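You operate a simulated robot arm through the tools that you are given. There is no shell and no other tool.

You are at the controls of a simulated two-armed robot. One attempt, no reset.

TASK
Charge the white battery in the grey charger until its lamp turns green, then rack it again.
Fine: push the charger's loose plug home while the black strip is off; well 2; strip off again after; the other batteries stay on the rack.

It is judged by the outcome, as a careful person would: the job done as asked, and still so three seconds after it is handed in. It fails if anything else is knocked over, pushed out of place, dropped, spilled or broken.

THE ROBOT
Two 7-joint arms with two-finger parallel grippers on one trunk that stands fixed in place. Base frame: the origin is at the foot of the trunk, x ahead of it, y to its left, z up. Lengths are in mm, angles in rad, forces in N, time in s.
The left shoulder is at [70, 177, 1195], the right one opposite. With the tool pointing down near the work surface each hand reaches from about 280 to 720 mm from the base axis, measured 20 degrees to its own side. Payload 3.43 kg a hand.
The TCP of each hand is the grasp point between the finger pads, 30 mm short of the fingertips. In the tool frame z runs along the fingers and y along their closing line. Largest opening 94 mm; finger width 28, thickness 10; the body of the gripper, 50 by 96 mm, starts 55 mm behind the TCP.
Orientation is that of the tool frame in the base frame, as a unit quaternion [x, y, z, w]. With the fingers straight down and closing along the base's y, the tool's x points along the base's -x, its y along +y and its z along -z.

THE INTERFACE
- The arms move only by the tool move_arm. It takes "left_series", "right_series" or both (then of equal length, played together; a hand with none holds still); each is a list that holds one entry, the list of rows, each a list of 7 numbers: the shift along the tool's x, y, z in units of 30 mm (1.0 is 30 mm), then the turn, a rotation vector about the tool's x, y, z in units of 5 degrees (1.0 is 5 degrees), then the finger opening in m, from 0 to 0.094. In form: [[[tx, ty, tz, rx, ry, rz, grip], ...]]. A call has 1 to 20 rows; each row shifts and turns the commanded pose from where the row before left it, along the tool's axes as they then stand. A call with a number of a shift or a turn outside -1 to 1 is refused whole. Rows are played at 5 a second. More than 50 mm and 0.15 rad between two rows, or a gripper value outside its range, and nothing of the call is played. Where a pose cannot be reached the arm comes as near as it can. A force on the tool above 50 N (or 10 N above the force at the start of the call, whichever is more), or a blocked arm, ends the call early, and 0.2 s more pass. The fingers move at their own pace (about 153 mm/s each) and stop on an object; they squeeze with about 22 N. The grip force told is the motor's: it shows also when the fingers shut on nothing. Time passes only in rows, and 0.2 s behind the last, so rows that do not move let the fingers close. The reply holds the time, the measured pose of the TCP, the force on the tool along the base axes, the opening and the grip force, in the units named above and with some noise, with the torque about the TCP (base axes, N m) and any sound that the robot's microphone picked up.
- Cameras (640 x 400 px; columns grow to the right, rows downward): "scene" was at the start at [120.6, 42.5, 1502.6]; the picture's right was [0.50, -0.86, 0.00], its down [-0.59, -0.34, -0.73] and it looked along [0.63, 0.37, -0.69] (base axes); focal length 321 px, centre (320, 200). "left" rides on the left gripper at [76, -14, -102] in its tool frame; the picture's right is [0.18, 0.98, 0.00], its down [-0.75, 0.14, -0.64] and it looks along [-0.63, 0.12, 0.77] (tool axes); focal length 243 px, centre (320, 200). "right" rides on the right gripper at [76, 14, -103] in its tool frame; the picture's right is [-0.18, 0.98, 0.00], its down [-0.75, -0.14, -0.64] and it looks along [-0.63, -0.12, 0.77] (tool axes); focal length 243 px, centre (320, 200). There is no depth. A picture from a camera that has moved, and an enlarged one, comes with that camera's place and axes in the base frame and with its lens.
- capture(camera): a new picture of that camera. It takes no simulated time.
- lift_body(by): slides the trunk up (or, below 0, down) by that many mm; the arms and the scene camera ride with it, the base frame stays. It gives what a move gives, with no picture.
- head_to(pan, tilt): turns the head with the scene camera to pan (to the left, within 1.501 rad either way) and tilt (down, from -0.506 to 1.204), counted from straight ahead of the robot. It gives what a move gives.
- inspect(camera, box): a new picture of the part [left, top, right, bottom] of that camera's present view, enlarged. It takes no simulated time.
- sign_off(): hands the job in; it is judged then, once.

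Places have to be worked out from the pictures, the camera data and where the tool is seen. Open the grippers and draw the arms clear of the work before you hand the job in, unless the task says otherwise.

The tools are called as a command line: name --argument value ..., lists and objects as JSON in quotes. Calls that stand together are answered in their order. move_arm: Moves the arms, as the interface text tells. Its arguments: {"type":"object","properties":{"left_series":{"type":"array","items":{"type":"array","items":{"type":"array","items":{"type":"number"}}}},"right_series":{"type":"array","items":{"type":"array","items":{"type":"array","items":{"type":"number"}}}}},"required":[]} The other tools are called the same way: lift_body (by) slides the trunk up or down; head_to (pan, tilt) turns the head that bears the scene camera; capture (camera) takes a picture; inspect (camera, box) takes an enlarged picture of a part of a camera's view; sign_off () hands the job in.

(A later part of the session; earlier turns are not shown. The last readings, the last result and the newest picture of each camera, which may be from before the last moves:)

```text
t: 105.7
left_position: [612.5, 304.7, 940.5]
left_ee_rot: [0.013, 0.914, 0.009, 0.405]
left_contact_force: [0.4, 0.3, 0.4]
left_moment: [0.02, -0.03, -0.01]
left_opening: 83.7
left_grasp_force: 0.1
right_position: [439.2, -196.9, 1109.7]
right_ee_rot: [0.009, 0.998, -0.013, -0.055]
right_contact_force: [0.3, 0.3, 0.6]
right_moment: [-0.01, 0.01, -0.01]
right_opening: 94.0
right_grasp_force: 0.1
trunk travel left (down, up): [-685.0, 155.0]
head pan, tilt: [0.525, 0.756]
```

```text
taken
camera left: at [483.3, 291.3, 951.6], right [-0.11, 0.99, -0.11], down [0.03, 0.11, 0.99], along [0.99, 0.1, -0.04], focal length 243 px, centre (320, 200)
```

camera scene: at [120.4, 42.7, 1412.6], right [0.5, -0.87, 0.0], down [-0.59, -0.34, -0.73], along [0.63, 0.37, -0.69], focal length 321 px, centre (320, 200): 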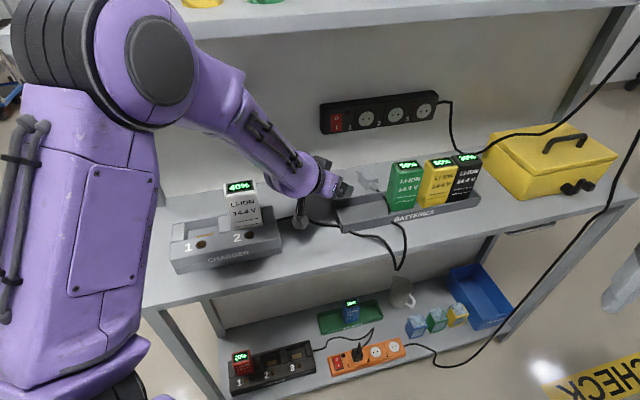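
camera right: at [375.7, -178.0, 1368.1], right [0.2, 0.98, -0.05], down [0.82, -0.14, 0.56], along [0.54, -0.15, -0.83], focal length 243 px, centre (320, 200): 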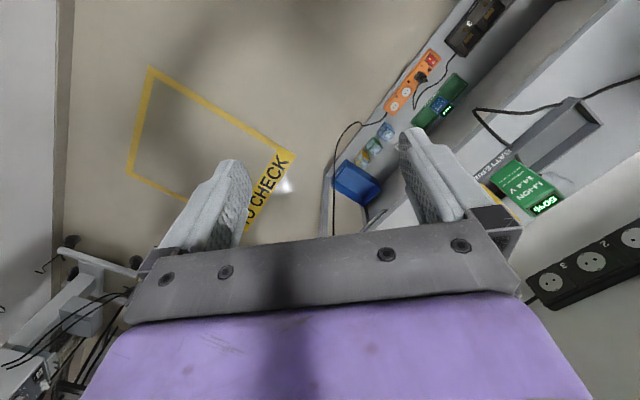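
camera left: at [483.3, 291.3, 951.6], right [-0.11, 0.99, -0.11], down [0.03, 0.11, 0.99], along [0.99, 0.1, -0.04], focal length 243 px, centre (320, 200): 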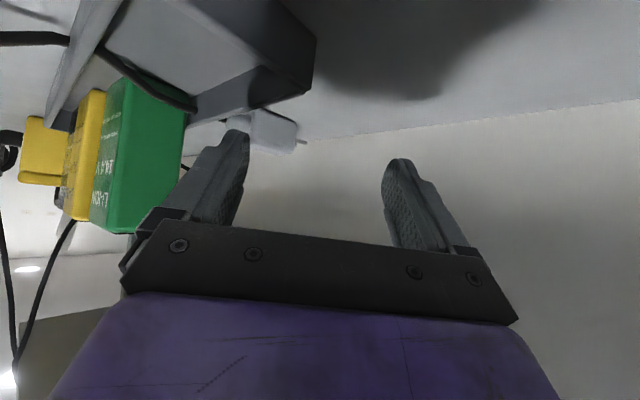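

The plan is to straddle the plug and let the squeeze turn it in line with the hand. I move to a pre-grasp pose behind it, with the fingers opened to 80 mm and clear of the green battery's corner.

move_arm --left_series '[[[-0.6, -0.46, 0.733, 0, 0, 0, 0.08], [-0.6, -0.46, 0.733, 0, 0, 0, 0.08], [-0.6, -0.46, 0.733, 0, 0, 0, 0.08], [0, 0, 0, 0, 0, 0, 0.08]]]'

capture --camera "left"

inspect --camera "scene" --box '[310, 140, 430, 240]'

```text
t: 106.7
left_position: [696.1, 260.4, 934.6]
left_ee_rot: [0.013, 0.914, 0.01, 0.405]
left_contact_force: [-0.1, 1.1, 0.4]
left_moment: [-0.02, -0.02, 0.02]
left_opening: 80.2
left_grasp_force: 0.0
right_position: [439.1, -196.0, 1109.3]
right_ee_rot: [0.009, 0.998, -0.014, -0.055]
right_contact_force: [-0.2, -0.5, 0.0]
right_moment: [0.03, 0.01, -0.02]
right_opening: 93.7
right_grasp_force: 0.1
trunk travel left (down, up): [-685.0, 155.0]
head pan, tilt: [0.525, 0.756]
```

```text
taken
camera left: at [568.1, 248.9, 946.5], right [-0.11, 0.99, -0.11], down [0.03, 0.11, 0.99], along [0.99, 0.1, -0.04], focal length 243 px, centre (320, 200)
```

left: 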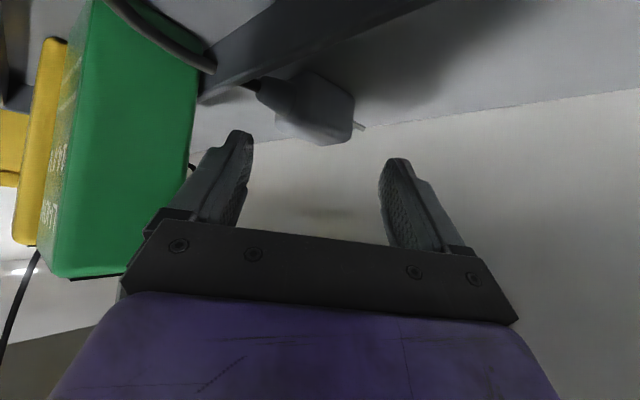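

```text
4.00 times, centred on (370, 190) of scene
camera zoom: at [120.2, 42.9, 1412.6], right [0.5, -0.86, 0.0], down [-0.59, -0.34, -0.73], along [0.63, 0.37, -0.69], focal length 1286 px, centre (120, 240)
```

zoom: 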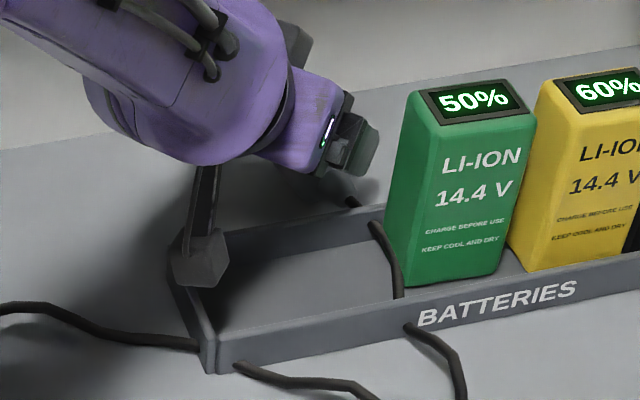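

The plug lies between the fingertips' paths, the prongs reaching to about y 300. I advance 50 mm along the tool axis and check again.

move_arm --left_series '[[[0, 0.06, 0.6, 0, 0, 0, 0.084], [0, 0.06, 0.6, 0, 0, 0, 0.084], [0, 0, 0.5, 0, 0, 0, 0.084], [0, 0, 0, 0, 0, 0, 0.084]]]'

capture --camera "left"

inspect --camera "scene" --box '[310, 140, 430, 240]'

```text
t: 107.7
left_position: [735.5, 265.1, 899.3]
left_ee_rot: [0.013, 0.914, 0.009, 0.405]
left_contact_force: [-0.3, 0.1, -0.3]
left_moment: [-0.01, 0.03, -0.03]
left_opening: 84.0
left_grasp_force: 0.0
right_position: [439.8, -197.2, 1110.4]
right_ee_rot: [0.009, 0.998, -0.014, -0.055]
right_contact_force: [0.9, 0.6, -0.3]
right_moment: [0.01, -0.03, -0.03]
right_opening: 94.0
right_grasp_force: 0.1
trunk travel left (down, up): [-685.0, 155.0]
head pan, tilt: [0.525, 0.756]
```

```text
taken
camera left: at [606.1, 252.6, 911.8], right [-0.11, 0.99, -0.11], down [0.03, 0.11, 0.99], along [0.99, 0.1, -0.04], focal length 243 px, centre (320, 200)
```

left: 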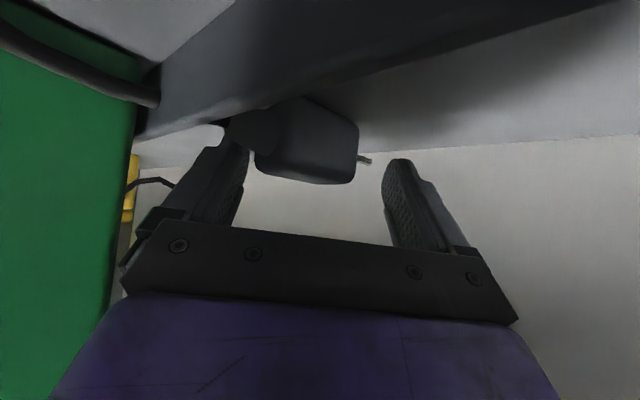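

```text
4.00 times, centred on (370, 190) of scene
camera zoom: at [120.4, 42.6, 1412.6], right [0.5, -0.87, 0.0], down [-0.59, -0.34, -0.73], along [0.63, 0.37, -0.69], focal length 1286 px, centre (120, 240)
```

zoom: 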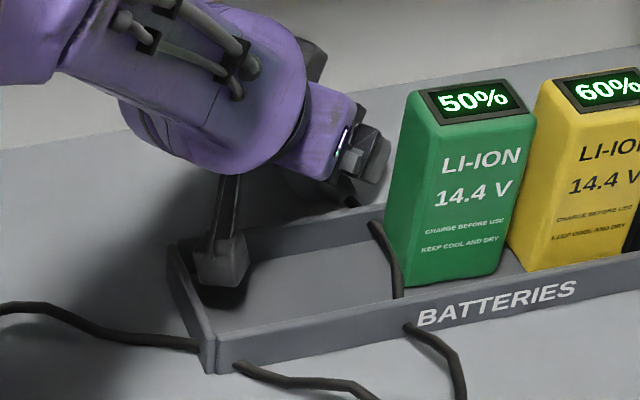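

The tail passes just beside the right-hand finger, so I open to the full 94 mm for margin and go the last 26 mm, to finger height around the plug.

move_arm --left_series '[[[0, 0, 0, 0, 0, 0, 0.094], [0, 0, 0.43, 0, 0, 0, 0.094], [0, 0, 0.43, 0, 0, 0, 0.094], [0, 0, 0, 0, 0, 0, 0.094]]]'

capture --camera "left"

capture --camera "scene"

```text
t: 108.7
left_position: [749.3, 263.0, 892.8]
left_ee_rot: [0.012, 0.912, 0.01, 0.411]
left_contact_force: [-21.9, 3.2, 28.6]
left_moment: [-1.33, 0.36, -0.94]
left_opening: 91.9
left_grasp_force: 0.1
right_position: [432.1, -199.0, 1113.1]
right_ee_rot: [0.009, 0.999, -0.013, -0.051]
right_contact_force: [0.4, -0.1, 0.1]
right_moment: [0.02, 0.02, -0.01]
right_opening: 93.9
right_grasp_force: 0.0
trunk travel left (down, up): [-685.0, 155.0]
head pan, tilt: [0.525, 0.756]
```

```text
taken
camera left: at [620.4, 250.7, 901.8], right [-0.11, 0.99, -0.11], down [0.02, 0.11, 0.99], along [0.99, 0.1, -0.03], focal length 243 px, centre (320, 200)
```

left: 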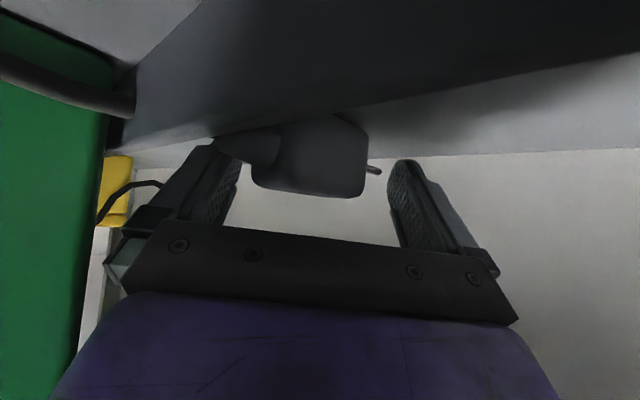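

```text
taken
camera scene: at [109.7, 41.7, 1414.0], right [0.5, -0.86, 0.0], down [-0.59, -0.34, -0.73], along [0.63, 0.37, -0.68], focal length 321 px, centre (320, 200)
```

scene: 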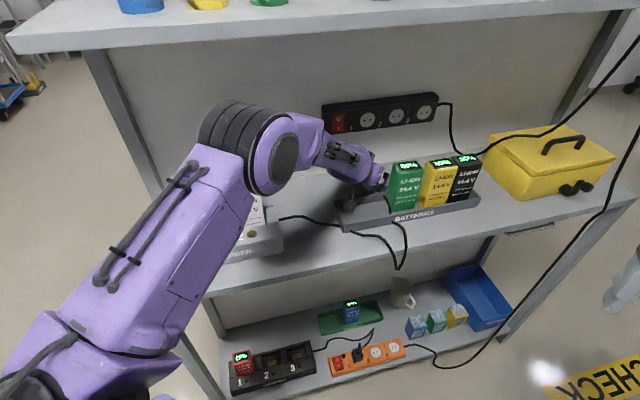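

The right-hand finger pressed on the plug's tail cone, so I stopped short. I back out and up 40 mm along the tool axis, then will come down about 15 mm further forward, where the fingers clear the cone.

move_arm --left_series '[[[0, 0, -0.7, 0, 0, 0, 0.094], [0, 0, -0.7, 0, 0, 0, 0.094], [0, 0, 0, 0, 0, 0, 0.094]]]'

inspect --camera "left" --box '[200, 60, 420, 200]'

inspect --camera "scene" --box '[310, 140, 430, 240]'

```text
t: 109.5
left_position: [722.7, 263.4, 908.6]
left_ee_rot: [0.014, 0.915, 0.01, 0.404]
left_contact_force: [1.3, 0.1, -0.5]
left_moment: [-0.03, 0.01, -0.01]
left_opening: 93.9
left_grasp_force: 0.2
right_position: [441.5, -196.6, 1108.6]
right_ee_rot: [0.009, 0.998, -0.013, -0.056]
right_contact_force: [0.4, 0.3, -0.5]
right_moment: [0.03, 0.0, 0.04]
right_opening: 94.1
right_grasp_force: 0.1
trunk travel left (down, up): [-685.0, 155.0]
head pan, tilt: [0.525, 0.756]
```

```text
2.86 times, centred on (310, 130) of left
camera zoom: at [593.8, 251.3, 920.9], right [-0.11, 0.99, -0.11], down [0.04, 0.11, 0.99], along [0.99, 0.1, -0.05], focal length 693 px, centre (349, 400)
```

zoom: 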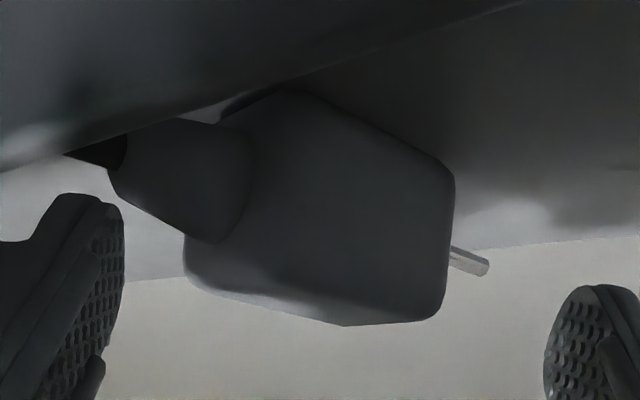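

```text
4.00 times, centred on (370, 190) of scene
camera zoom: at [123.2, 42.9, 1412.2], right [0.5, -0.87, 0.0], down [-0.59, -0.34, -0.73], along [0.63, 0.36, -0.69], focal length 1286 px, centre (120, 240)
```

zoom: 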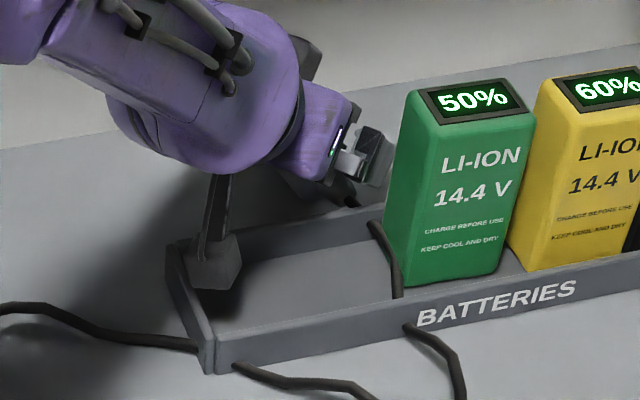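

The view confirms the tail is where the finger came down; the prong tip reaches y 306. I move forward above the plug to x 768.

move_arm --left_series '[[[-0.66, 0.04, 0.42, 0, 0, 0, 0.094], [-0.66, 0.04, 0.42, 0, 0, 0, 0.094], [0, 0, 0, 0, 0, 0, 0.094]]]'

capture --camera "left"

```text
t: 110.3
left_position: [761.8, 264.5, 922.2]
left_ee_rot: [0.013, 0.915, 0.008, 0.403]
left_contact_force: [-34.0, -3.4, -9.9]
left_moment: [-0.57, 0.6, 1.78]
left_opening: 92.0
left_grasp_force: 0.0
right_position: [435.2, -196.3, 1110.6]
right_ee_rot: [0.01, 0.998, -0.013, -0.053]
right_contact_force: [0.2, -0.6, -0.4]
right_moment: [0.0, 0.0, -0.02]
right_opening: 93.8
right_grasp_force: 0.0
trunk travel left (down, up): [-685.0, 155.0]
head pan, tilt: [0.525, 0.756]
```

```text
taken
camera left: at [632.8, 252.9, 935.5], right [-0.11, 0.99, -0.11], down [0.04, 0.11, 0.99], along [0.99, 0.1, -0.05], focal length 243 px, centre (320, 200)
```

left: 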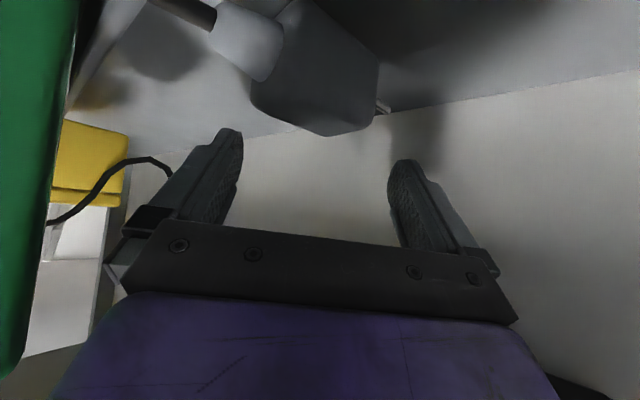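

The left-hand finger touched the wall (about v 785), so I cannot go that far. Instead I step back to x 737 and y 244: there the fingers can go down outside the tail on one side and beside the body, before the prongs, on the other, and the squeeze still turns the plug the right way.

move_arm --left_series '[[[0.28, -0.35, -0.31, 0, 0, 0, 0.088], [0.28, -0.35, -0.31, 0, 0, 0, 0.088], [0, 0, 0, 0, 0, 0, 0.088]]]'

capture --camera "left"

capture --camera "scene"

```text
t: 111.1
left_position: [744.3, 245.4, 921.9]
left_ee_rot: [0.013, 0.914, 0.01, 0.405]
left_contact_force: [-0.3, -0.7, 0.1]
left_moment: [-0.03, -0.04, -0.02]
left_opening: 87.8
left_grasp_force: 0.1
right_position: [441.8, -195.3, 1109.0]
right_ee_rot: [0.007, 0.998, -0.014, -0.055]
right_contact_force: [0.1, -0.3, 0.5]
right_moment: [-0.03, 0.0, 0.01]
right_opening: 93.8
right_grasp_force: 0.1
trunk travel left (down, up): [-685.0, 155.0]
head pan, tilt: [0.525, 0.756]
```

```text
taken
camera left: at [614.4, 232.1, 934.6], right [-0.11, 0.99, -0.11], down [0.03, 0.11, 0.99], along [0.99, 0.1, -0.04], focal length 243 px, centre (320, 200)
```

left: 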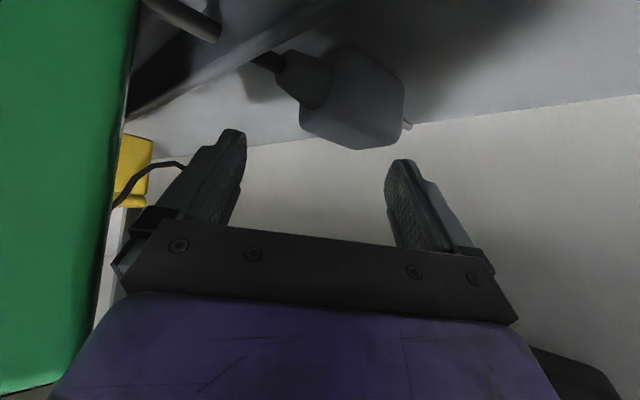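

```text
taken
camera scene: at [121.8, 42.9, 1412.5], right [0.5, -0.87, 0.0], down [-0.59, -0.34, -0.73], along [0.63, 0.36, -0.69], focal length 321 px, centre (320, 200)
```

scene: 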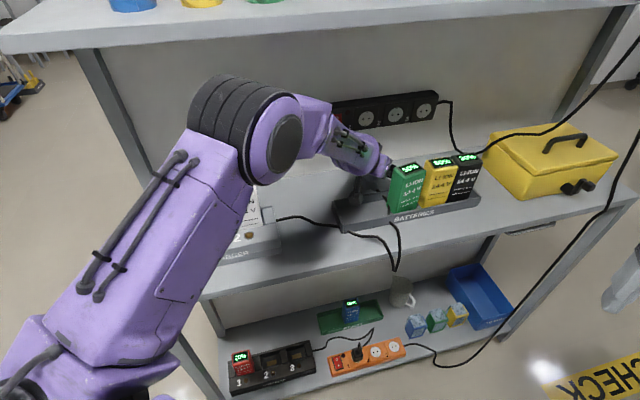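

The plug has turned slightly, to about 64°: tail (739, 217), prongs (785, 311). I step back to x 727, so that the left finger stays clear of the prongs, then go straight down in small rows.

move_arm --left_series '[[[0.38, 0.02, -0.42, 0, 0, 0, 0.09], [0.33, 0, 0.298, 0, 0, 0, 0.09], [0.33, 0, 0.298, 0, 0, 0, 0.09], [0, 0, 0, 0, 0, 0, 0.09]]]'

capture --camera "left"

```text
t: 112.1
left_position: [725.9, 247.8, 903.1]
left_ee_rot: [0.011, 0.911, 0.009, 0.411]
left_contact_force: [10.5, 0.5, 27.5]
left_moment: [-1.61, 0.17, 0.55]
left_opening: 89.0
left_grasp_force: 0.0
right_position: [436.2, -196.5, 1110.2]
right_ee_rot: [0.009, 0.998, -0.012, -0.054]
right_contact_force: [0.8, -0.2, 0.1]
right_moment: [-0.02, 0.03, 0.01]
right_opening: 94.0
right_grasp_force: 0.1
trunk travel left (down, up): [-685.0, 155.0]
head pan, tilt: [0.525, 0.756]
```

```text
taken
camera left: at [597.2, 234.2, 913.3], right [-0.11, 0.99, -0.11], down [0.02, 0.12, 0.99], along [0.99, 0.11, -0.03], focal length 243 px, centre (320, 200)
```

left: 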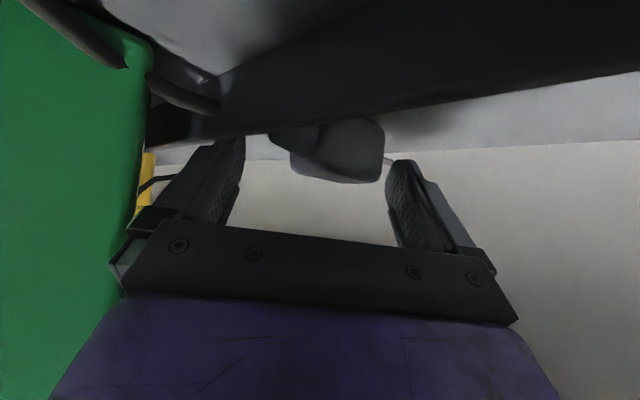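

The lower side of the right-hand finger met the tray's back wall (its top is near z 889). I lift 30 mm clear, steepen the tool slightly and close the fingers; I'll first nudge the prong end to turn the plug.

move_arm --left_series '[[[-0.74, 0, -0.67, 0, 0, 0, 0.09], [0, 0, 0, 0, 0.8, 0, 0.05], [0, 0, 0, 0, 0.8, 0, 0.0], [0, 0, 0, 0, 0, 0, 0.0]]]'

inspect --camera "left" --box '[200, 0, 440, 200]'

inspect --camera "scene" --box '[310, 140, 450, 240]'

```text
t: 113.1
left_position: [724.9, 246.7, 925.8]
left_ee_rot: [0.013, 0.94, 0.01, 0.34]
left_contact_force: [-0.4, -0.2, 0.1]
left_moment: [-0.06, -0.01, 0.01]
left_opening: 60.2
left_grasp_force: 21.8
right_position: [439.2, -196.8, 1109.3]
right_ee_rot: [0.009, 0.998, -0.012, -0.055]
right_contact_force: [-0.2, 0.3, -0.4]
right_moment: [-0.02, -0.04, 0.0]
right_opening: 94.0
right_grasp_force: 0.1
trunk travel left (down, up): [-685.0, 155.0]
head pan, tilt: [0.525, 0.756]
```

```text
2.00 times, centred on (320, 100) of left
camera zoom: at [599.4, 233.6, 955.5], right [-0.13, 0.99, -0.09], down [0.17, 0.11, 0.98], along [0.98, 0.11, -0.18], focal length 485 px, centre (320, 400)
```

zoom: 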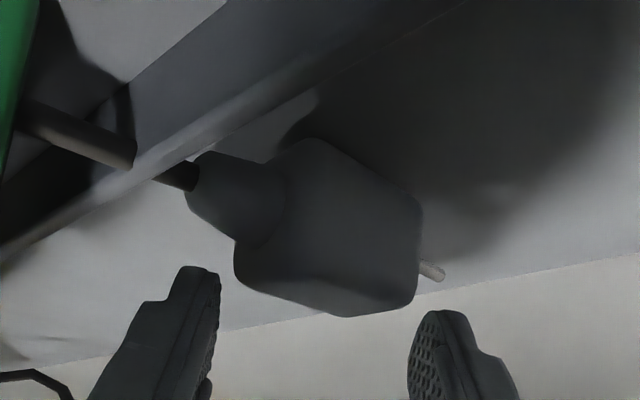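

```text
4.00 times, centred on (380, 190) of scene
camera zoom: at [120.4, 42.7, 1412.6], right [0.5, -0.86, 0.0], down [-0.59, -0.34, -0.73], along [0.63, 0.37, -0.69], focal length 1286 px, centre (80, 240)
```

zoom: 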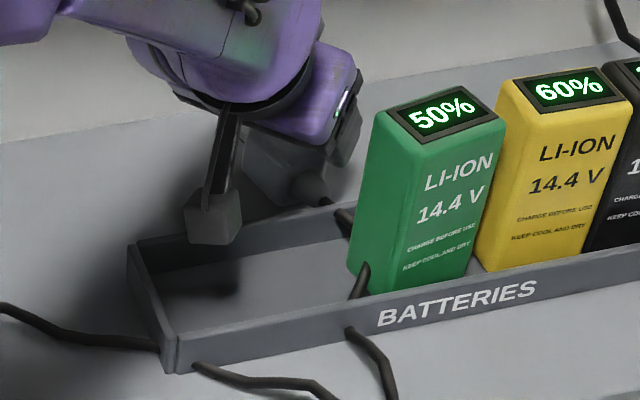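

The fingers report 60 mm with 22 N: they have in fact caught the plug between the fingertips and lifted it. I zoom out to check how it is held and the state of the green battery.

capture --camera "left"

inspect --camera "scene" --box '[340, 140, 500, 240]'

inspect --camera "right" --box '[400, 0, 640, 240]'

```text
taken
camera left: at [599.4, 233.6, 955.5], right [-0.13, 0.99, -0.09], down [0.17, 0.11, 0.98], along [0.98, 0.11, -0.18], focal length 243 px, centre (320, 200)
```

left: 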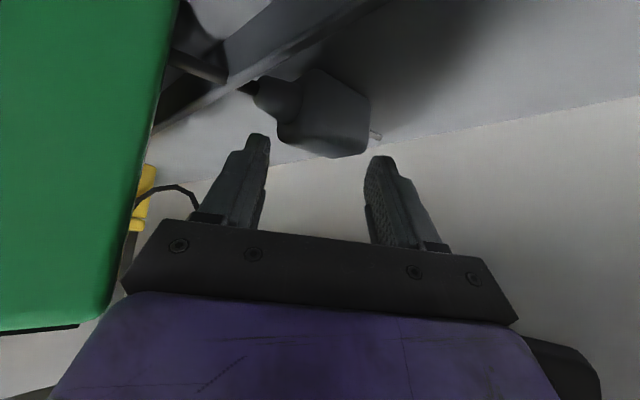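

```text
4.00 times, centred on (420, 190) of scene
camera zoom: at [120.4, 42.7, 1412.6], right [0.5, -0.86, 0.0], down [-0.59, -0.34, -0.73], along [0.63, 0.37, -0.69], focal length 1286 px, centre (-80, 240)
```

zoom: 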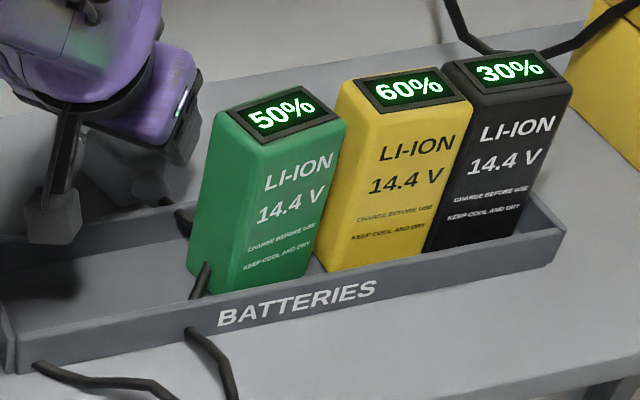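

```text
1.67 times, centred on (520, 120) of right
camera zoom: at [374.8, -178.2, 1218.4], right [0.2, 0.98, -0.05], down [0.82, -0.14, 0.56], along [0.54, -0.15, -0.83], focal length 404 px, centre (-13, 333)
```

zoom: 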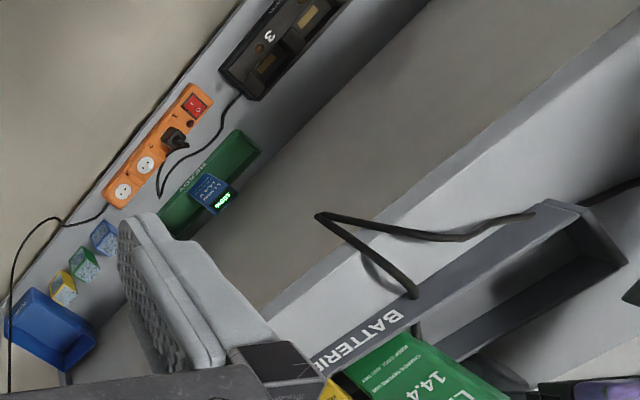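

The green battery has been nudged a little (turned and about 13 mm forward) but stands in the tray; I'll straighten it at the end. The plug's upper part is between the fingertips, so I lift 40 mm and see whether it comes along.

move_arm --left_series '[[[-0.4, 0, -0.5, 0, 0, 0, 0.0], [-0.4, 0, -0.5, 0, 0, 0, 0.0], [0, 0, 0, 0, 0, 0, 0.0]]]'

capture --camera "left"

inspect --camera "scene" --box '[310, 130, 430, 230]'

```text
t: 113.9
left_position: [725.4, 244.5, 964.4]
left_ee_rot: [0.011, 0.94, 0.011, 0.341]
left_contact_force: [0.3, -0.3, -1.3]
left_moment: [0.05, 0.02, 0.0]
left_opening: 60.3
left_grasp_force: 22.3
right_position: [439.3, -196.2, 1107.7]
right_ee_rot: [0.009, 0.998, -0.013, -0.054]
right_contact_force: [0.5, 0.2, 1.0]
right_moment: [0.01, 0.01, -0.01]
right_opening: 93.7
right_grasp_force: 0.0
trunk travel left (down, up): [-685.0, 155.0]
head pan, tilt: [0.525, 0.756]
```

```text
taken
camera left: at [600.2, 233.7, 994.0], right [-0.13, 0.99, -0.09], down [0.17, 0.11, 0.98], along [0.98, 0.11, -0.18], focal length 243 px, centre (320, 200)
```

left: 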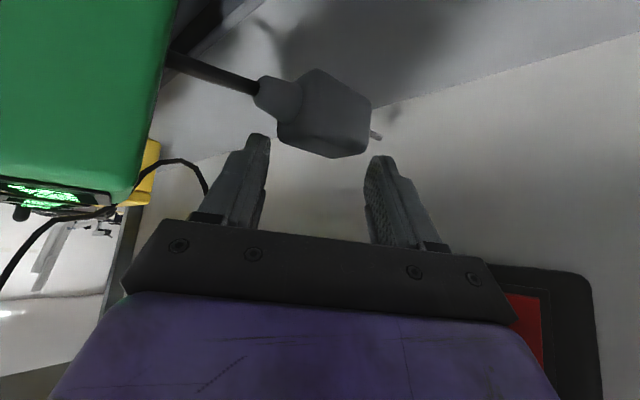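

```text
4.00 times, centred on (370, 180) of scene
camera zoom: at [121.5, 42.9, 1412.5], right [0.5, -0.87, 0.0], down [-0.59, -0.34, -0.73], along [0.63, 0.36, -0.69], focal length 1286 px, centre (120, 280)
```

zoom: 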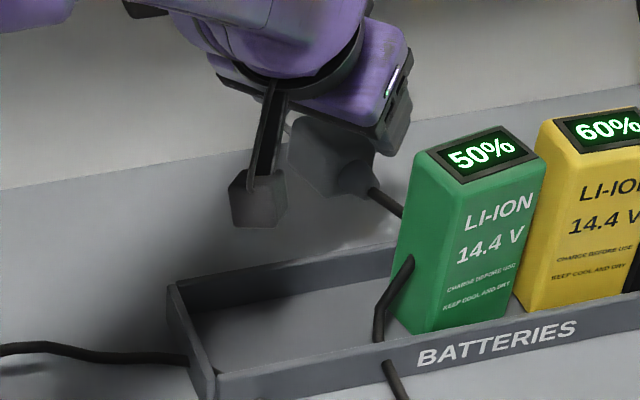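

The plug moves with the hand and the grip holds. I lift 20 mm more and carry it along -u, away from the batteries, over the free shelf to the left of the rack.

move_arm --left_series '[[[-0.43, 0, -0.51, 0, 0, 0, 0.0], [0.557, 0.69, -0.44, 0, 0, 0, 0.0], [0.557, 0.69, -0.44, 0, 0, 0, 0.0], [0.557, 0.69, -0.44, 0, 0, 0, 0.0], [0.557, 0.69, -0.44, 0, 0, 0, 0.0], [0, 0, 0, 0, 0, 0, 0.0]]]'

capture --camera "left"

capture --camera "scene"

```text
t: 115.3
left_position: [642.4, 330.2, 985.2]
left_ee_rot: [0.012, 0.94, 0.01, 0.34]
left_contact_force: [0.2, 0.8, -0.5]
left_moment: [-0.01, 0.02, 0.0]
left_opening: 60.3
left_grasp_force: 22.1
right_position: [440.3, -196.4, 1108.2]
right_ee_rot: [0.009, 0.998, -0.014, -0.055]
right_contact_force: [0.3, -0.2, 0.5]
right_moment: [0.03, 0.02, 0.05]
right_opening: 94.1
right_grasp_force: 0.1
trunk travel left (down, up): [-685.0, 155.0]
head pan, tilt: [0.525, 0.756]
```

```text
taken
camera left: at [515.8, 317.2, 1014.0], right [-0.13, 0.99, -0.09], down [0.17, 0.11, 0.98], along [0.98, 0.11, -0.18], focal length 243 px, centre (320, 200)
```

left: 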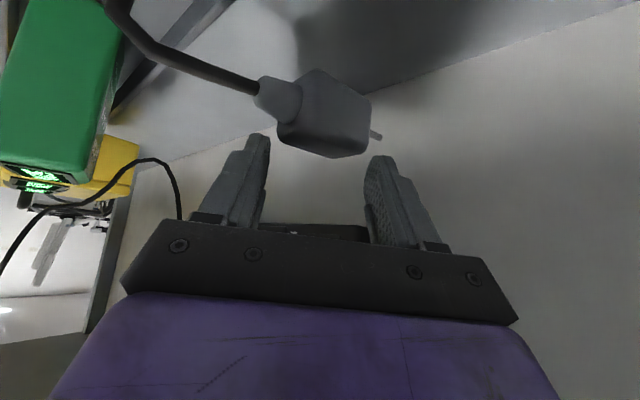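

```text
taken
camera scene: at [121.6, 41.9, 1412.5], right [0.5, -0.87, 0.0], down [-0.59, -0.34, -0.73], along [0.63, 0.37, -0.69], focal length 321 px, centre (320, 200)
```

scene: 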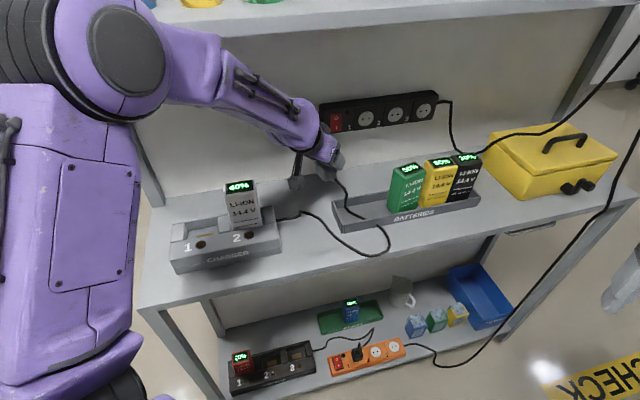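

The plug is safely in hand over the shelf. I carry it 97 mm back along -x to the open area between charger and rack, to set it down and re-grip it properly.

move_arm --left_series '[[[0.62, 0, -0.518, 0, 0, 0, 0.0], [0.62, 0, -0.518, 0, 0, 0, 0.0], [0.62, 0, -0.518, 0, 0, 0, 0.0], [0.62, 0, -0.518, 0, 0, 0, 0.0], [0, 0, 0, 0, 0, 0, 0.0]]]'

capture --camera "left"

inspect --camera "scene" --box '[230, 130, 370, 260]'

```text
t: 116.5
left_position: [546.2, 331.0, 984.7]
left_ee_rot: [0.013, 0.94, 0.01, 0.341]
left_contact_force: [-0.1, -0.8, -1.1]
left_moment: [0.0, -0.02, 0.03]
left_opening: 60.4
left_grasp_force: 22.0
right_position: [439.8, -196.5, 1108.7]
right_ee_rot: [0.008, 0.998, -0.014, -0.054]
right_contact_force: [0.4, -0.6, -0.2]
right_moment: [-0.01, -0.02, 0.01]
right_opening: 93.9
right_grasp_force: 0.1
trunk travel left (down, up): [-685.0, 155.0]
head pan, tilt: [0.525, 0.756]
```

```text
taken
camera left: at [419.6, 318.5, 1013.7], right [-0.13, 0.99, -0.09], down [0.17, 0.11, 0.98], along [0.98, 0.11, -0.18], focal length 243 px, centre (320, 200)
```

left: 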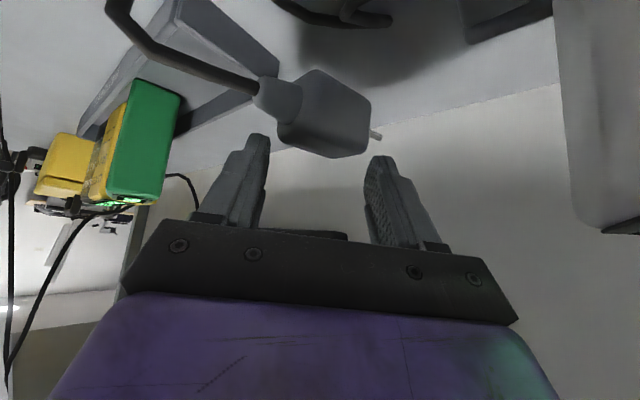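

```text
3.08 times, centred on (300, 195) of scene
camera zoom: at [121.7, 42.7, 1412.5], right [0.5, -0.87, 0.0], down [-0.59, -0.34, -0.73], along [0.63, 0.37, -0.69], focal length 989 px, centre (382, 215)
```

zoom: 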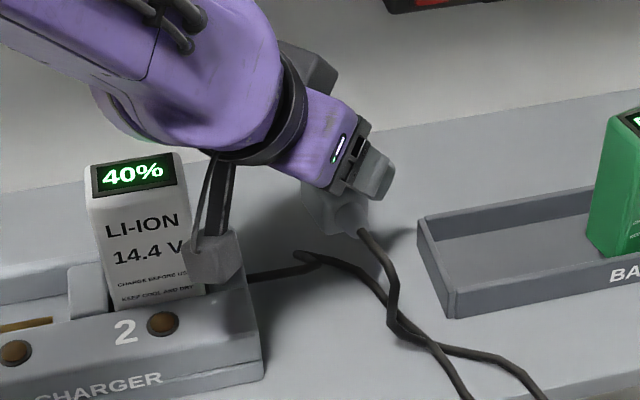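

The plug hangs at the fingertips over free shelf. I lower it 30 mm and then in small steps until it touches down.

move_arm --left_series '[[[0.32, 0, 0.384, 0, 0, 0, 0.0], [0.32, 0, 0.384, 0, 0, 0, 0.0], [0.107, 0, 0.128, 0, 0, 0, 0.0], [0, 0, 0, 0, 0, 0, 0.0]]]'

inspect --camera "scene" --box '[280, 160, 360, 230]'

```text
t: 117.5
left_position: [543.1, 332.8, 949.9]
left_ee_rot: [0.013, 0.94, 0.01, 0.34]
left_contact_force: [0.7, -0.3, 0.0]
left_moment: [0.02, 0.02, 0.03]
left_opening: 60.5
left_grasp_force: 21.2
right_position: [440.7, -195.9, 1109.0]
right_ee_rot: [0.009, 0.998, -0.014, -0.055]
right_contact_force: [-0.4, -0.1, 0.5]
right_moment: [0.03, 0.0, 0.01]
right_opening: 94.3
right_grasp_force: 0.1
trunk travel left (down, up): [-685.0, 155.0]
head pan, tilt: [0.525, 0.756]
```

```text
5.71 times, centred on (320, 195) of scene
camera zoom: at [120.9, 42.8, 1412.6], right [0.5, -0.87, 0.0], down [-0.59, -0.34, -0.73], along [0.63, 0.37, -0.69], focal length 1837 px, centre (320, 229)
```

zoom: 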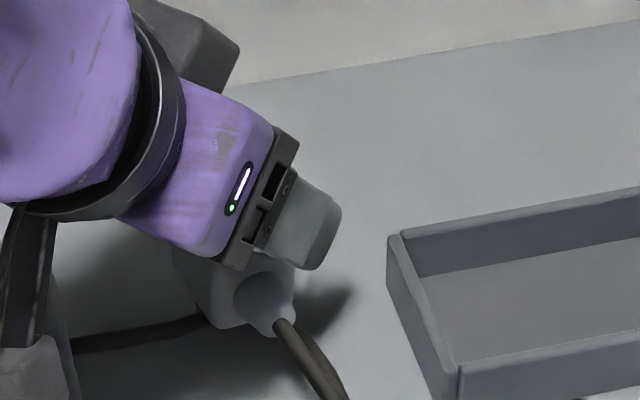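

The plug is still above the shelf. I continue down in 4 mm steps, watching the force.

move_arm --left_series '[[[0.107, 0, 0.128, 0, 0, 0, 0.0], [0.107, 0, 0.128, 0, 0, 0, 0.0], [0, 0, 0, 0, 0, 0, 0.0]]]'

move_arm --left_series '[[[0.085, 0, 0.102, 0, 0, 0, 0.0], [0.085, 0, 0.102, 0, 0, 0, 0.0], [0, 0, 0, 0, 0, 0, 0.0]]]'

inspect --camera "scene" --box '[280, 160, 360, 230]'

```text
t: 118.3
left_position: [544.7, 331.4, 938.9]
left_ee_rot: [0.013, 0.94, 0.011, 0.34]
left_contact_force: [0.4, -1.2, -0.8]
left_moment: [0.04, 0.1, 0.0]
left_opening: 60.4
left_grasp_force: 21.8
right_position: [439.2, -195.9, 1109.1]
right_ee_rot: [0.008, 0.998, -0.013, -0.055]
right_contact_force: [0.6, -0.7, 0.7]
right_moment: [-0.03, 0.02, -0.01]
right_opening: 94.1
right_grasp_force: 0.1
trunk travel left (down, up): [-685.0, 155.0]
head pan, tilt: [0.525, 0.756]
```

```text
t: 119.1
left_position: [544.4, 330.9, 932.0]
left_ee_rot: [0.013, 0.94, 0.01, 0.34]
left_contact_force: [3.9, -5.9, -1.4]
left_moment: [0.38, 0.26, 0.37]
left_opening: 60.5
left_grasp_force: 22.3
right_position: [440.2, -198.2, 1108.1]
right_ee_rot: [0.009, 0.998, -0.013, -0.056]
right_contact_force: [-0.4, 0.4, -0.1]
right_moment: [0.04, 0.0, -0.02]
right_opening: 94.2
right_grasp_force: 0.1
trunk travel left (down, up): [-685.0, 155.0]
head pan, tilt: [0.525, 0.756]
```

```text
5.71 times, centred on (320, 195) of scene
camera zoom: at [122.0, 41.0, 1412.4], right [0.5, -0.87, 0.0], down [-0.59, -0.34, -0.73], along [0.63, 0.37, -0.69], focal length 1837 px, centre (320, 229)
```

zoom: 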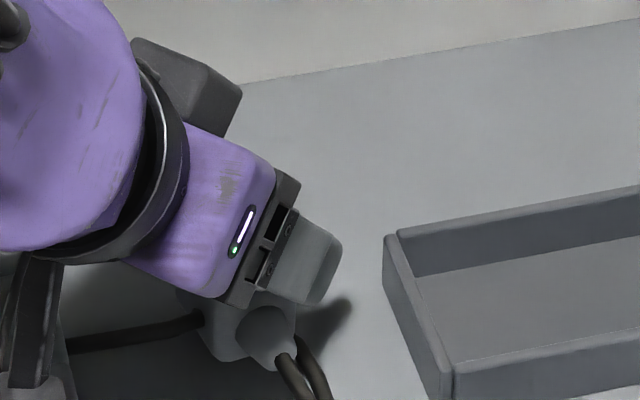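

A sideways force of about 7 N has appeared, pushing the hand to +u. I look through the wrist camera before going on.

capture --camera "left"

capture --camera "scene"

```text
taken
camera left: at [418.7, 317.3, 961.2], right [-0.13, 0.99, -0.09], down [0.17, 0.11, 0.98], along [0.98, 0.11, -0.18], focal length 243 px, centre (320, 200)
```

left: 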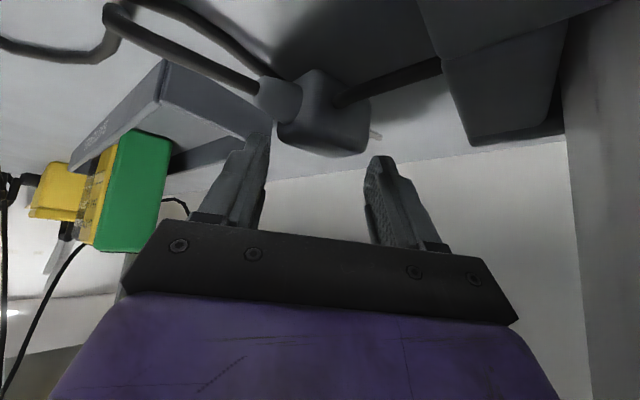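

```text
taken
camera scene: at [122.0, 41.0, 1412.4], right [0.5, -0.87, 0.0], down [-0.59, -0.34, -0.73], along [0.63, 0.37, -0.69], focal length 321 px, centre (320, 200)
```

scene: 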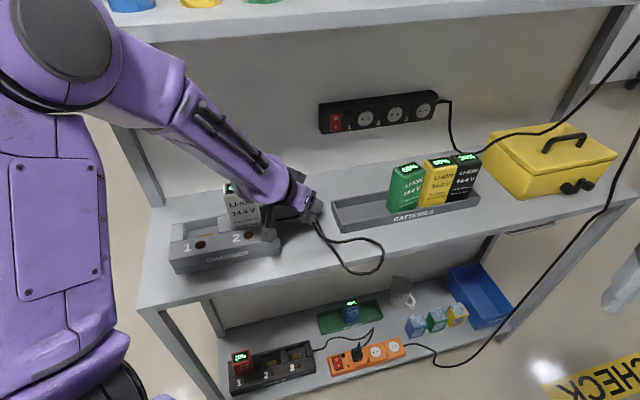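

The gripper's rear left edge is touching the top corner of the white battery in the charger. I move away at once, 30 mm along +u.

move_arm --left_series '[[[-0.36, -0.47, 0.3, 0, 0, 0, 0.0], [-0.36, -0.47, 0.3, 0, 0, 0, 0.0], [0, 0, 0, 0, 0, 0, 0.0]]]'

capture --camera "scene"

inspect --camera "scene" --box '[200, 160, 340, 270]'

```text
t: 119.9
left_position: [572.4, 304.8, 931.1]
left_ee_rot: [0.012, 0.94, 0.01, 0.34]
left_contact_force: [-0.1, -0.9, -0.2]
left_moment: [0.0, -0.04, -0.01]
left_opening: 60.3
left_grasp_force: 21.7
right_position: [438.1, -196.3, 1110.2]
right_ee_rot: [0.008, 0.998, -0.014, -0.055]
right_contact_force: [-0.1, 0.0, -0.1]
right_moment: [-0.02, 0.01, -0.02]
right_opening: 93.7
right_grasp_force: 0.1
trunk travel left (down, up): [-685.0, 155.0]
head pan, tilt: [0.525, 0.756]
```

```text
taken
camera scene: at [120.0, 44.1, 1412.6], right [0.5, -0.86, 0.0], down [-0.59, -0.34, -0.73], along [0.63, 0.36, -0.69], focal length 321 px, centre (320, 200)
```

scene: 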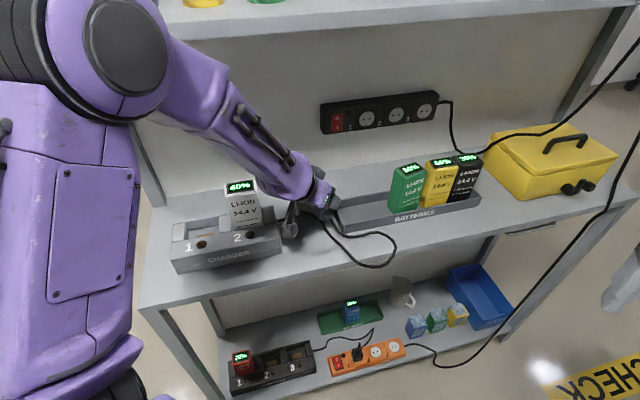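

```text
3.64 times, centred on (270, 215) of scene
camera zoom: at [120.0, 44.1, 1412.6], right [0.5, -0.86, 0.0], down [-0.59, -0.34, -0.73], along [0.63, 0.36, -0.69], focal length 1169 px, centre (502, 146)
```

zoom: 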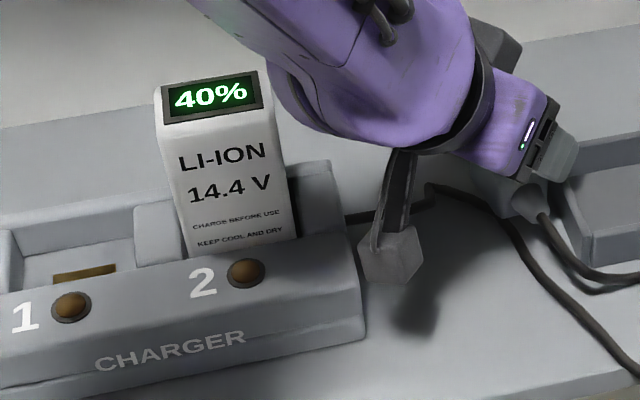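

The white battery still stands in its well; contact gone. I raise 20 mm, shift to a clearer spot (about u 165, v 580, left of the tray) and set the plug down there.

move_arm --left_series '[[[-0.43, 0, -0.51, 0, 0, 0, 0.0], [0.64, -0.15, -0.53, 0, 0, 0, 0.0], [0.64, -0.15, -0.53, 0, 0, 0, 0.0], [0, 0, 0, 0, 0, 0, 0.0]]]'

capture --camera "left"

inspect --camera "scene" --box '[220, 160, 360, 270]'

```text
t: 120.9
left_position: [520.9, 296.8, 950.6]
left_ee_rot: [0.012, 0.94, 0.011, 0.341]
left_contact_force: [0.1, 0.5, -1.2]
left_moment: [-0.06, 0.02, -0.03]
left_opening: 60.4
left_grasp_force: 22.4
right_position: [440.7, -195.6, 1109.3]
right_ee_rot: [0.009, 0.998, -0.013, -0.055]
right_contact_force: [-0.3, -0.6, 0.6]
right_moment: [0.01, 0.01, -0.03]
right_opening: 93.9
right_grasp_force: 0.0
trunk travel left (down, up): [-685.0, 155.0]
head pan, tilt: [0.525, 0.756]
```

```text
taken
camera left: at [395.1, 283.1, 980.2], right [-0.13, 0.99, -0.09], down [0.17, 0.11, 0.98], along [0.98, 0.11, -0.18], focal length 243 px, centre (320, 200)
```

left: 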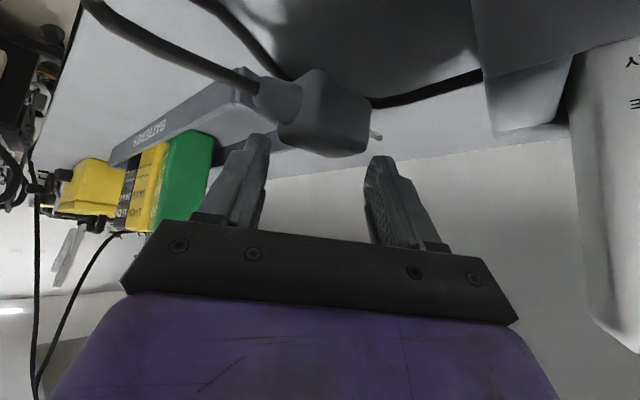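

```text
3.64 times, centred on (290, 215) of scene
camera zoom: at [121.4, 42.9, 1412.5], right [0.5, -0.87, 0.0], down [-0.59, -0.34, -0.73], along [0.63, 0.36, -0.69], focal length 1169 px, centre (429, 146)
```

zoom: 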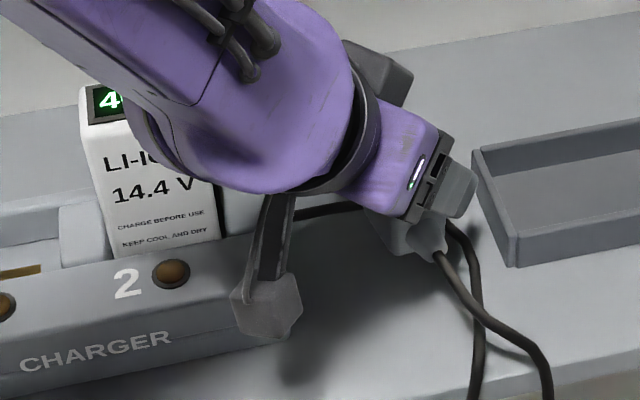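

The spot is free on both sides. I lower the plug in small steps until it touches the shelf.

move_arm --left_series '[[[0.171, 0, 0.205, 0, 0, 0, 0.0], [0.171, 0, 0.205, 0, 0, 0, 0.0], [0.085, 0, 0.102, 0, 0, 0, 0.0], [0, 0, 0, 0, 0, 0, 0.0]]]'

move_arm --left_series '[[[0.085, 0, 0.102, 0, 0, 0, 0.0], [0, 0, 0, 0, 0, 0, 0.0]]]'

move_arm --left_series '[[[0.085, 0, 0.102, 0, 0, 0, 0.0], [0, 0, 0, 0, 0, 0, 0.0]]]'

```text
t: 121.9
left_position: [522.2, 295.4, 930.2]
left_ee_rot: [0.012, 0.94, 0.011, 0.341]
left_contact_force: [-0.7, -0.2, -1.4]
left_moment: [0.01, 0.02, -0.03]
left_opening: 60.5
left_grasp_force: 21.9
right_position: [440.1, -196.1, 1109.9]
right_ee_rot: [0.008, 0.998, -0.013, -0.055]
right_contact_force: [0.0, -0.2, -1.0]
right_moment: [-0.02, 0.01, 0.0]
right_opening: 94.0
right_grasp_force: 0.1
trunk travel left (down, up): [-685.0, 155.0]
head pan, tilt: [0.525, 0.756]
```

```text
t: 122.5
left_position: [521.4, 296.6, 927.3]
left_ee_rot: [0.011, 0.94, 0.011, 0.34]
left_contact_force: [-0.8, 0.2, -0.9]
left_moment: [0.0, 0.01, -0.01]
left_opening: 60.2
left_grasp_force: 21.8
right_position: [439.8, -196.7, 1108.1]
right_ee_rot: [0.008, 0.998, -0.014, -0.055]
right_contact_force: [0.0, -0.2, -0.9]
right_moment: [-0.02, -0.01, 0.03]
right_opening: 93.9
right_grasp_force: 0.0
trunk travel left (down, up): [-685.0, 155.0]
head pan, tilt: [0.525, 0.756]
```

```text
t: 123.1
left_position: [521.4, 295.1, 925.0]
left_ee_rot: [0.013, 0.939, 0.011, 0.343]
left_contact_force: [1.3, 1.6, 10.5]
left_moment: [0.24, -0.46, 0.08]
left_opening: 60.6
left_grasp_force: 21.3
right_position: [438.6, -196.4, 1108.6]
right_ee_rot: [0.009, 0.998, -0.013, -0.055]
right_contact_force: [0.5, -0.1, 0.9]
right_moment: [0.01, -0.01, 0.01]
right_opening: 94.3
right_grasp_force: 0.1
trunk travel left (down, up): [-685.0, 155.0]
head pan, tilt: [0.525, 0.756]
```

The plug has touched the shelf (about 10 N). I ease up 1 mm, open the fingers and look.

move_arm --left_series '[[[-0.021, 0, -0.026, 0, 0, 0, 0.0], [0, 0, 0, 0, 0, 0, 0.07], [0, 0, 0, 0, 0, 0, 0.094], [0, 0, 0, 0, 0, 0, 0.094], [0, 0, 0, 0, 0, 0, 0.094]]]'

capture --camera "left"

inspect --camera "scene" --box '[220, 160, 360, 270]'

```text
t: 124.3
left_position: [521.1, 295.0, 924.5]
left_ee_rot: [0.013, 0.94, 0.011, 0.34]
left_contact_force: [0.4, 0.7, 0.0]
left_moment: [-0.01, 0.0, 0.02]
left_opening: 94.1
left_grasp_force: 0.1
right_position: [438.8, -196.3, 1108.9]
right_ee_rot: [0.008, 0.998, -0.013, -0.054]
right_contact_force: [-0.5, -0.1, 0.1]
right_moment: [-0.01, 0.01, 0.0]
right_opening: 94.1
right_grasp_force: 0.1
trunk travel left (down, up): [-685.0, 155.0]
head pan, tilt: [0.525, 0.756]
```

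```text
taken
camera left: at [395.5, 282.9, 953.3], right [-0.13, 0.99, -0.09], down [0.17, 0.11, 0.98], along [0.98, 0.11, -0.18], focal length 243 px, centre (320, 200)
```

left: 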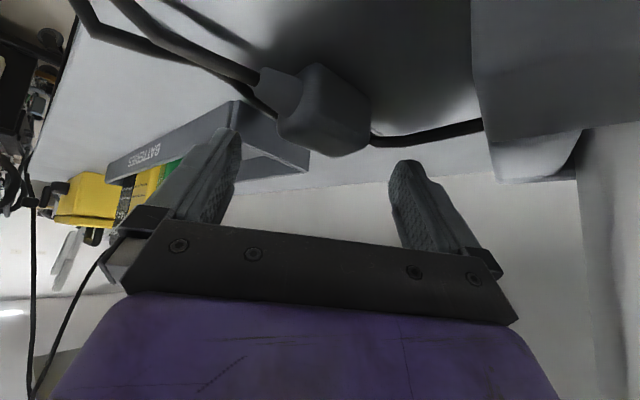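

```text
3.64 times, centred on (290, 215) of scene
camera zoom: at [120.6, 42.6, 1412.6], right [0.5, -0.87, 0.0], down [-0.59, -0.34, -0.73], along [0.63, 0.37, -0.69], focal length 1169 px, centre (429, 146)
```

zoom: 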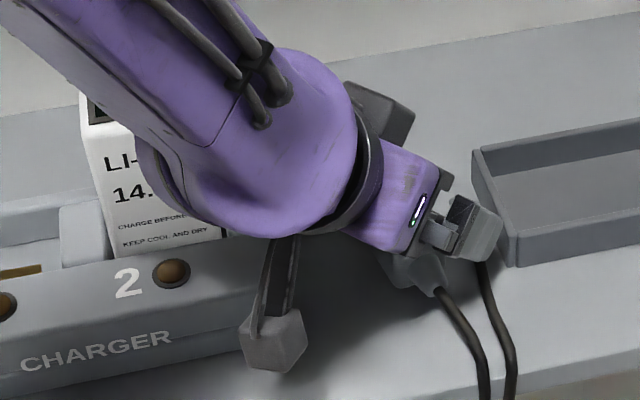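

The plug lies on the open shelf. I raise the hand 60 mm straight up and look at the plug from above.

move_arm --left_series '[[[-0.43, 0, -0.51, 0, 0, 0, 0.094], [-0.43, 0, -0.51, 0, 0, 0, 0.094], [-0.43, 0, -0.51, 0, 0, 0, 0.094], [0, 0, 0, 0, 0, 0, 0.094]]]'

capture --camera "left"

inspect --camera "scene" --box '[220, 160, 380, 270]'

```text
t: 125.3
left_position: [522.6, 294.8, 983.8]
left_ee_rot: [0.011, 0.94, 0.011, 0.341]
left_contact_force: [-1.1, 0.3, -0.1]
left_moment: [0.02, -0.01, 0.01]
left_opening: 93.9
left_grasp_force: 0.0
right_position: [439.3, -197.0, 1109.3]
right_ee_rot: [0.009, 0.998, -0.012, -0.055]
right_contact_force: [-0.9, 0.3, 0.3]
right_moment: [-0.01, 0.0, 0.0]
right_opening: 93.9
right_grasp_force: 0.0
trunk travel left (down, up): [-685.0, 155.0]
head pan, tilt: [0.525, 0.756]
```

```text
taken
camera left: at [396.3, 281.3, 1012.7], right [-0.13, 0.99, -0.09], down [0.17, 0.11, 0.98], along [0.98, 0.11, -0.18], focal length 243 px, centre (320, 200)
```

left: 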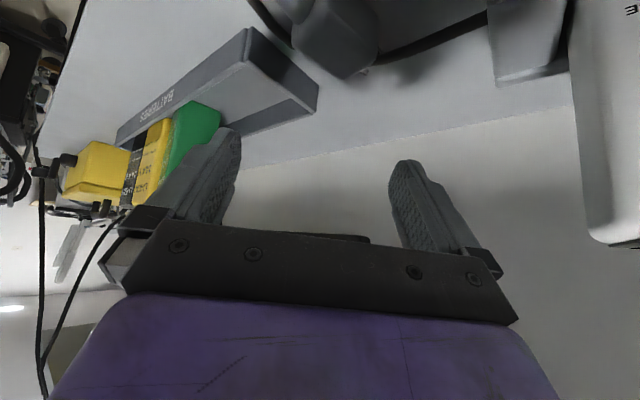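

```text
3.64 times, centred on (300, 215) of scene
camera zoom: at [121.0, 42.8, 1412.6], right [0.5, -0.87, 0.0], down [-0.59, -0.34, -0.73], along [0.63, 0.37, -0.69], focal length 1169 px, centre (393, 146)
```

zoom: 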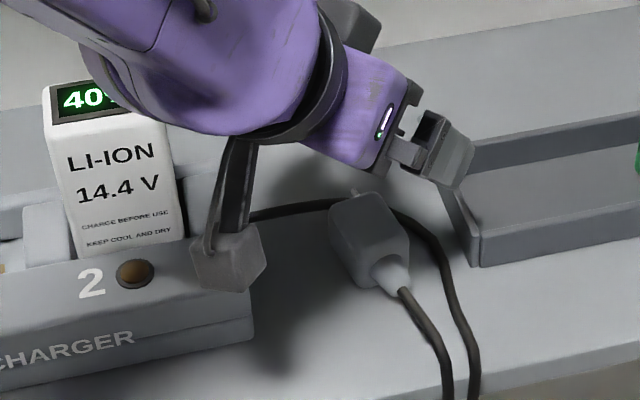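

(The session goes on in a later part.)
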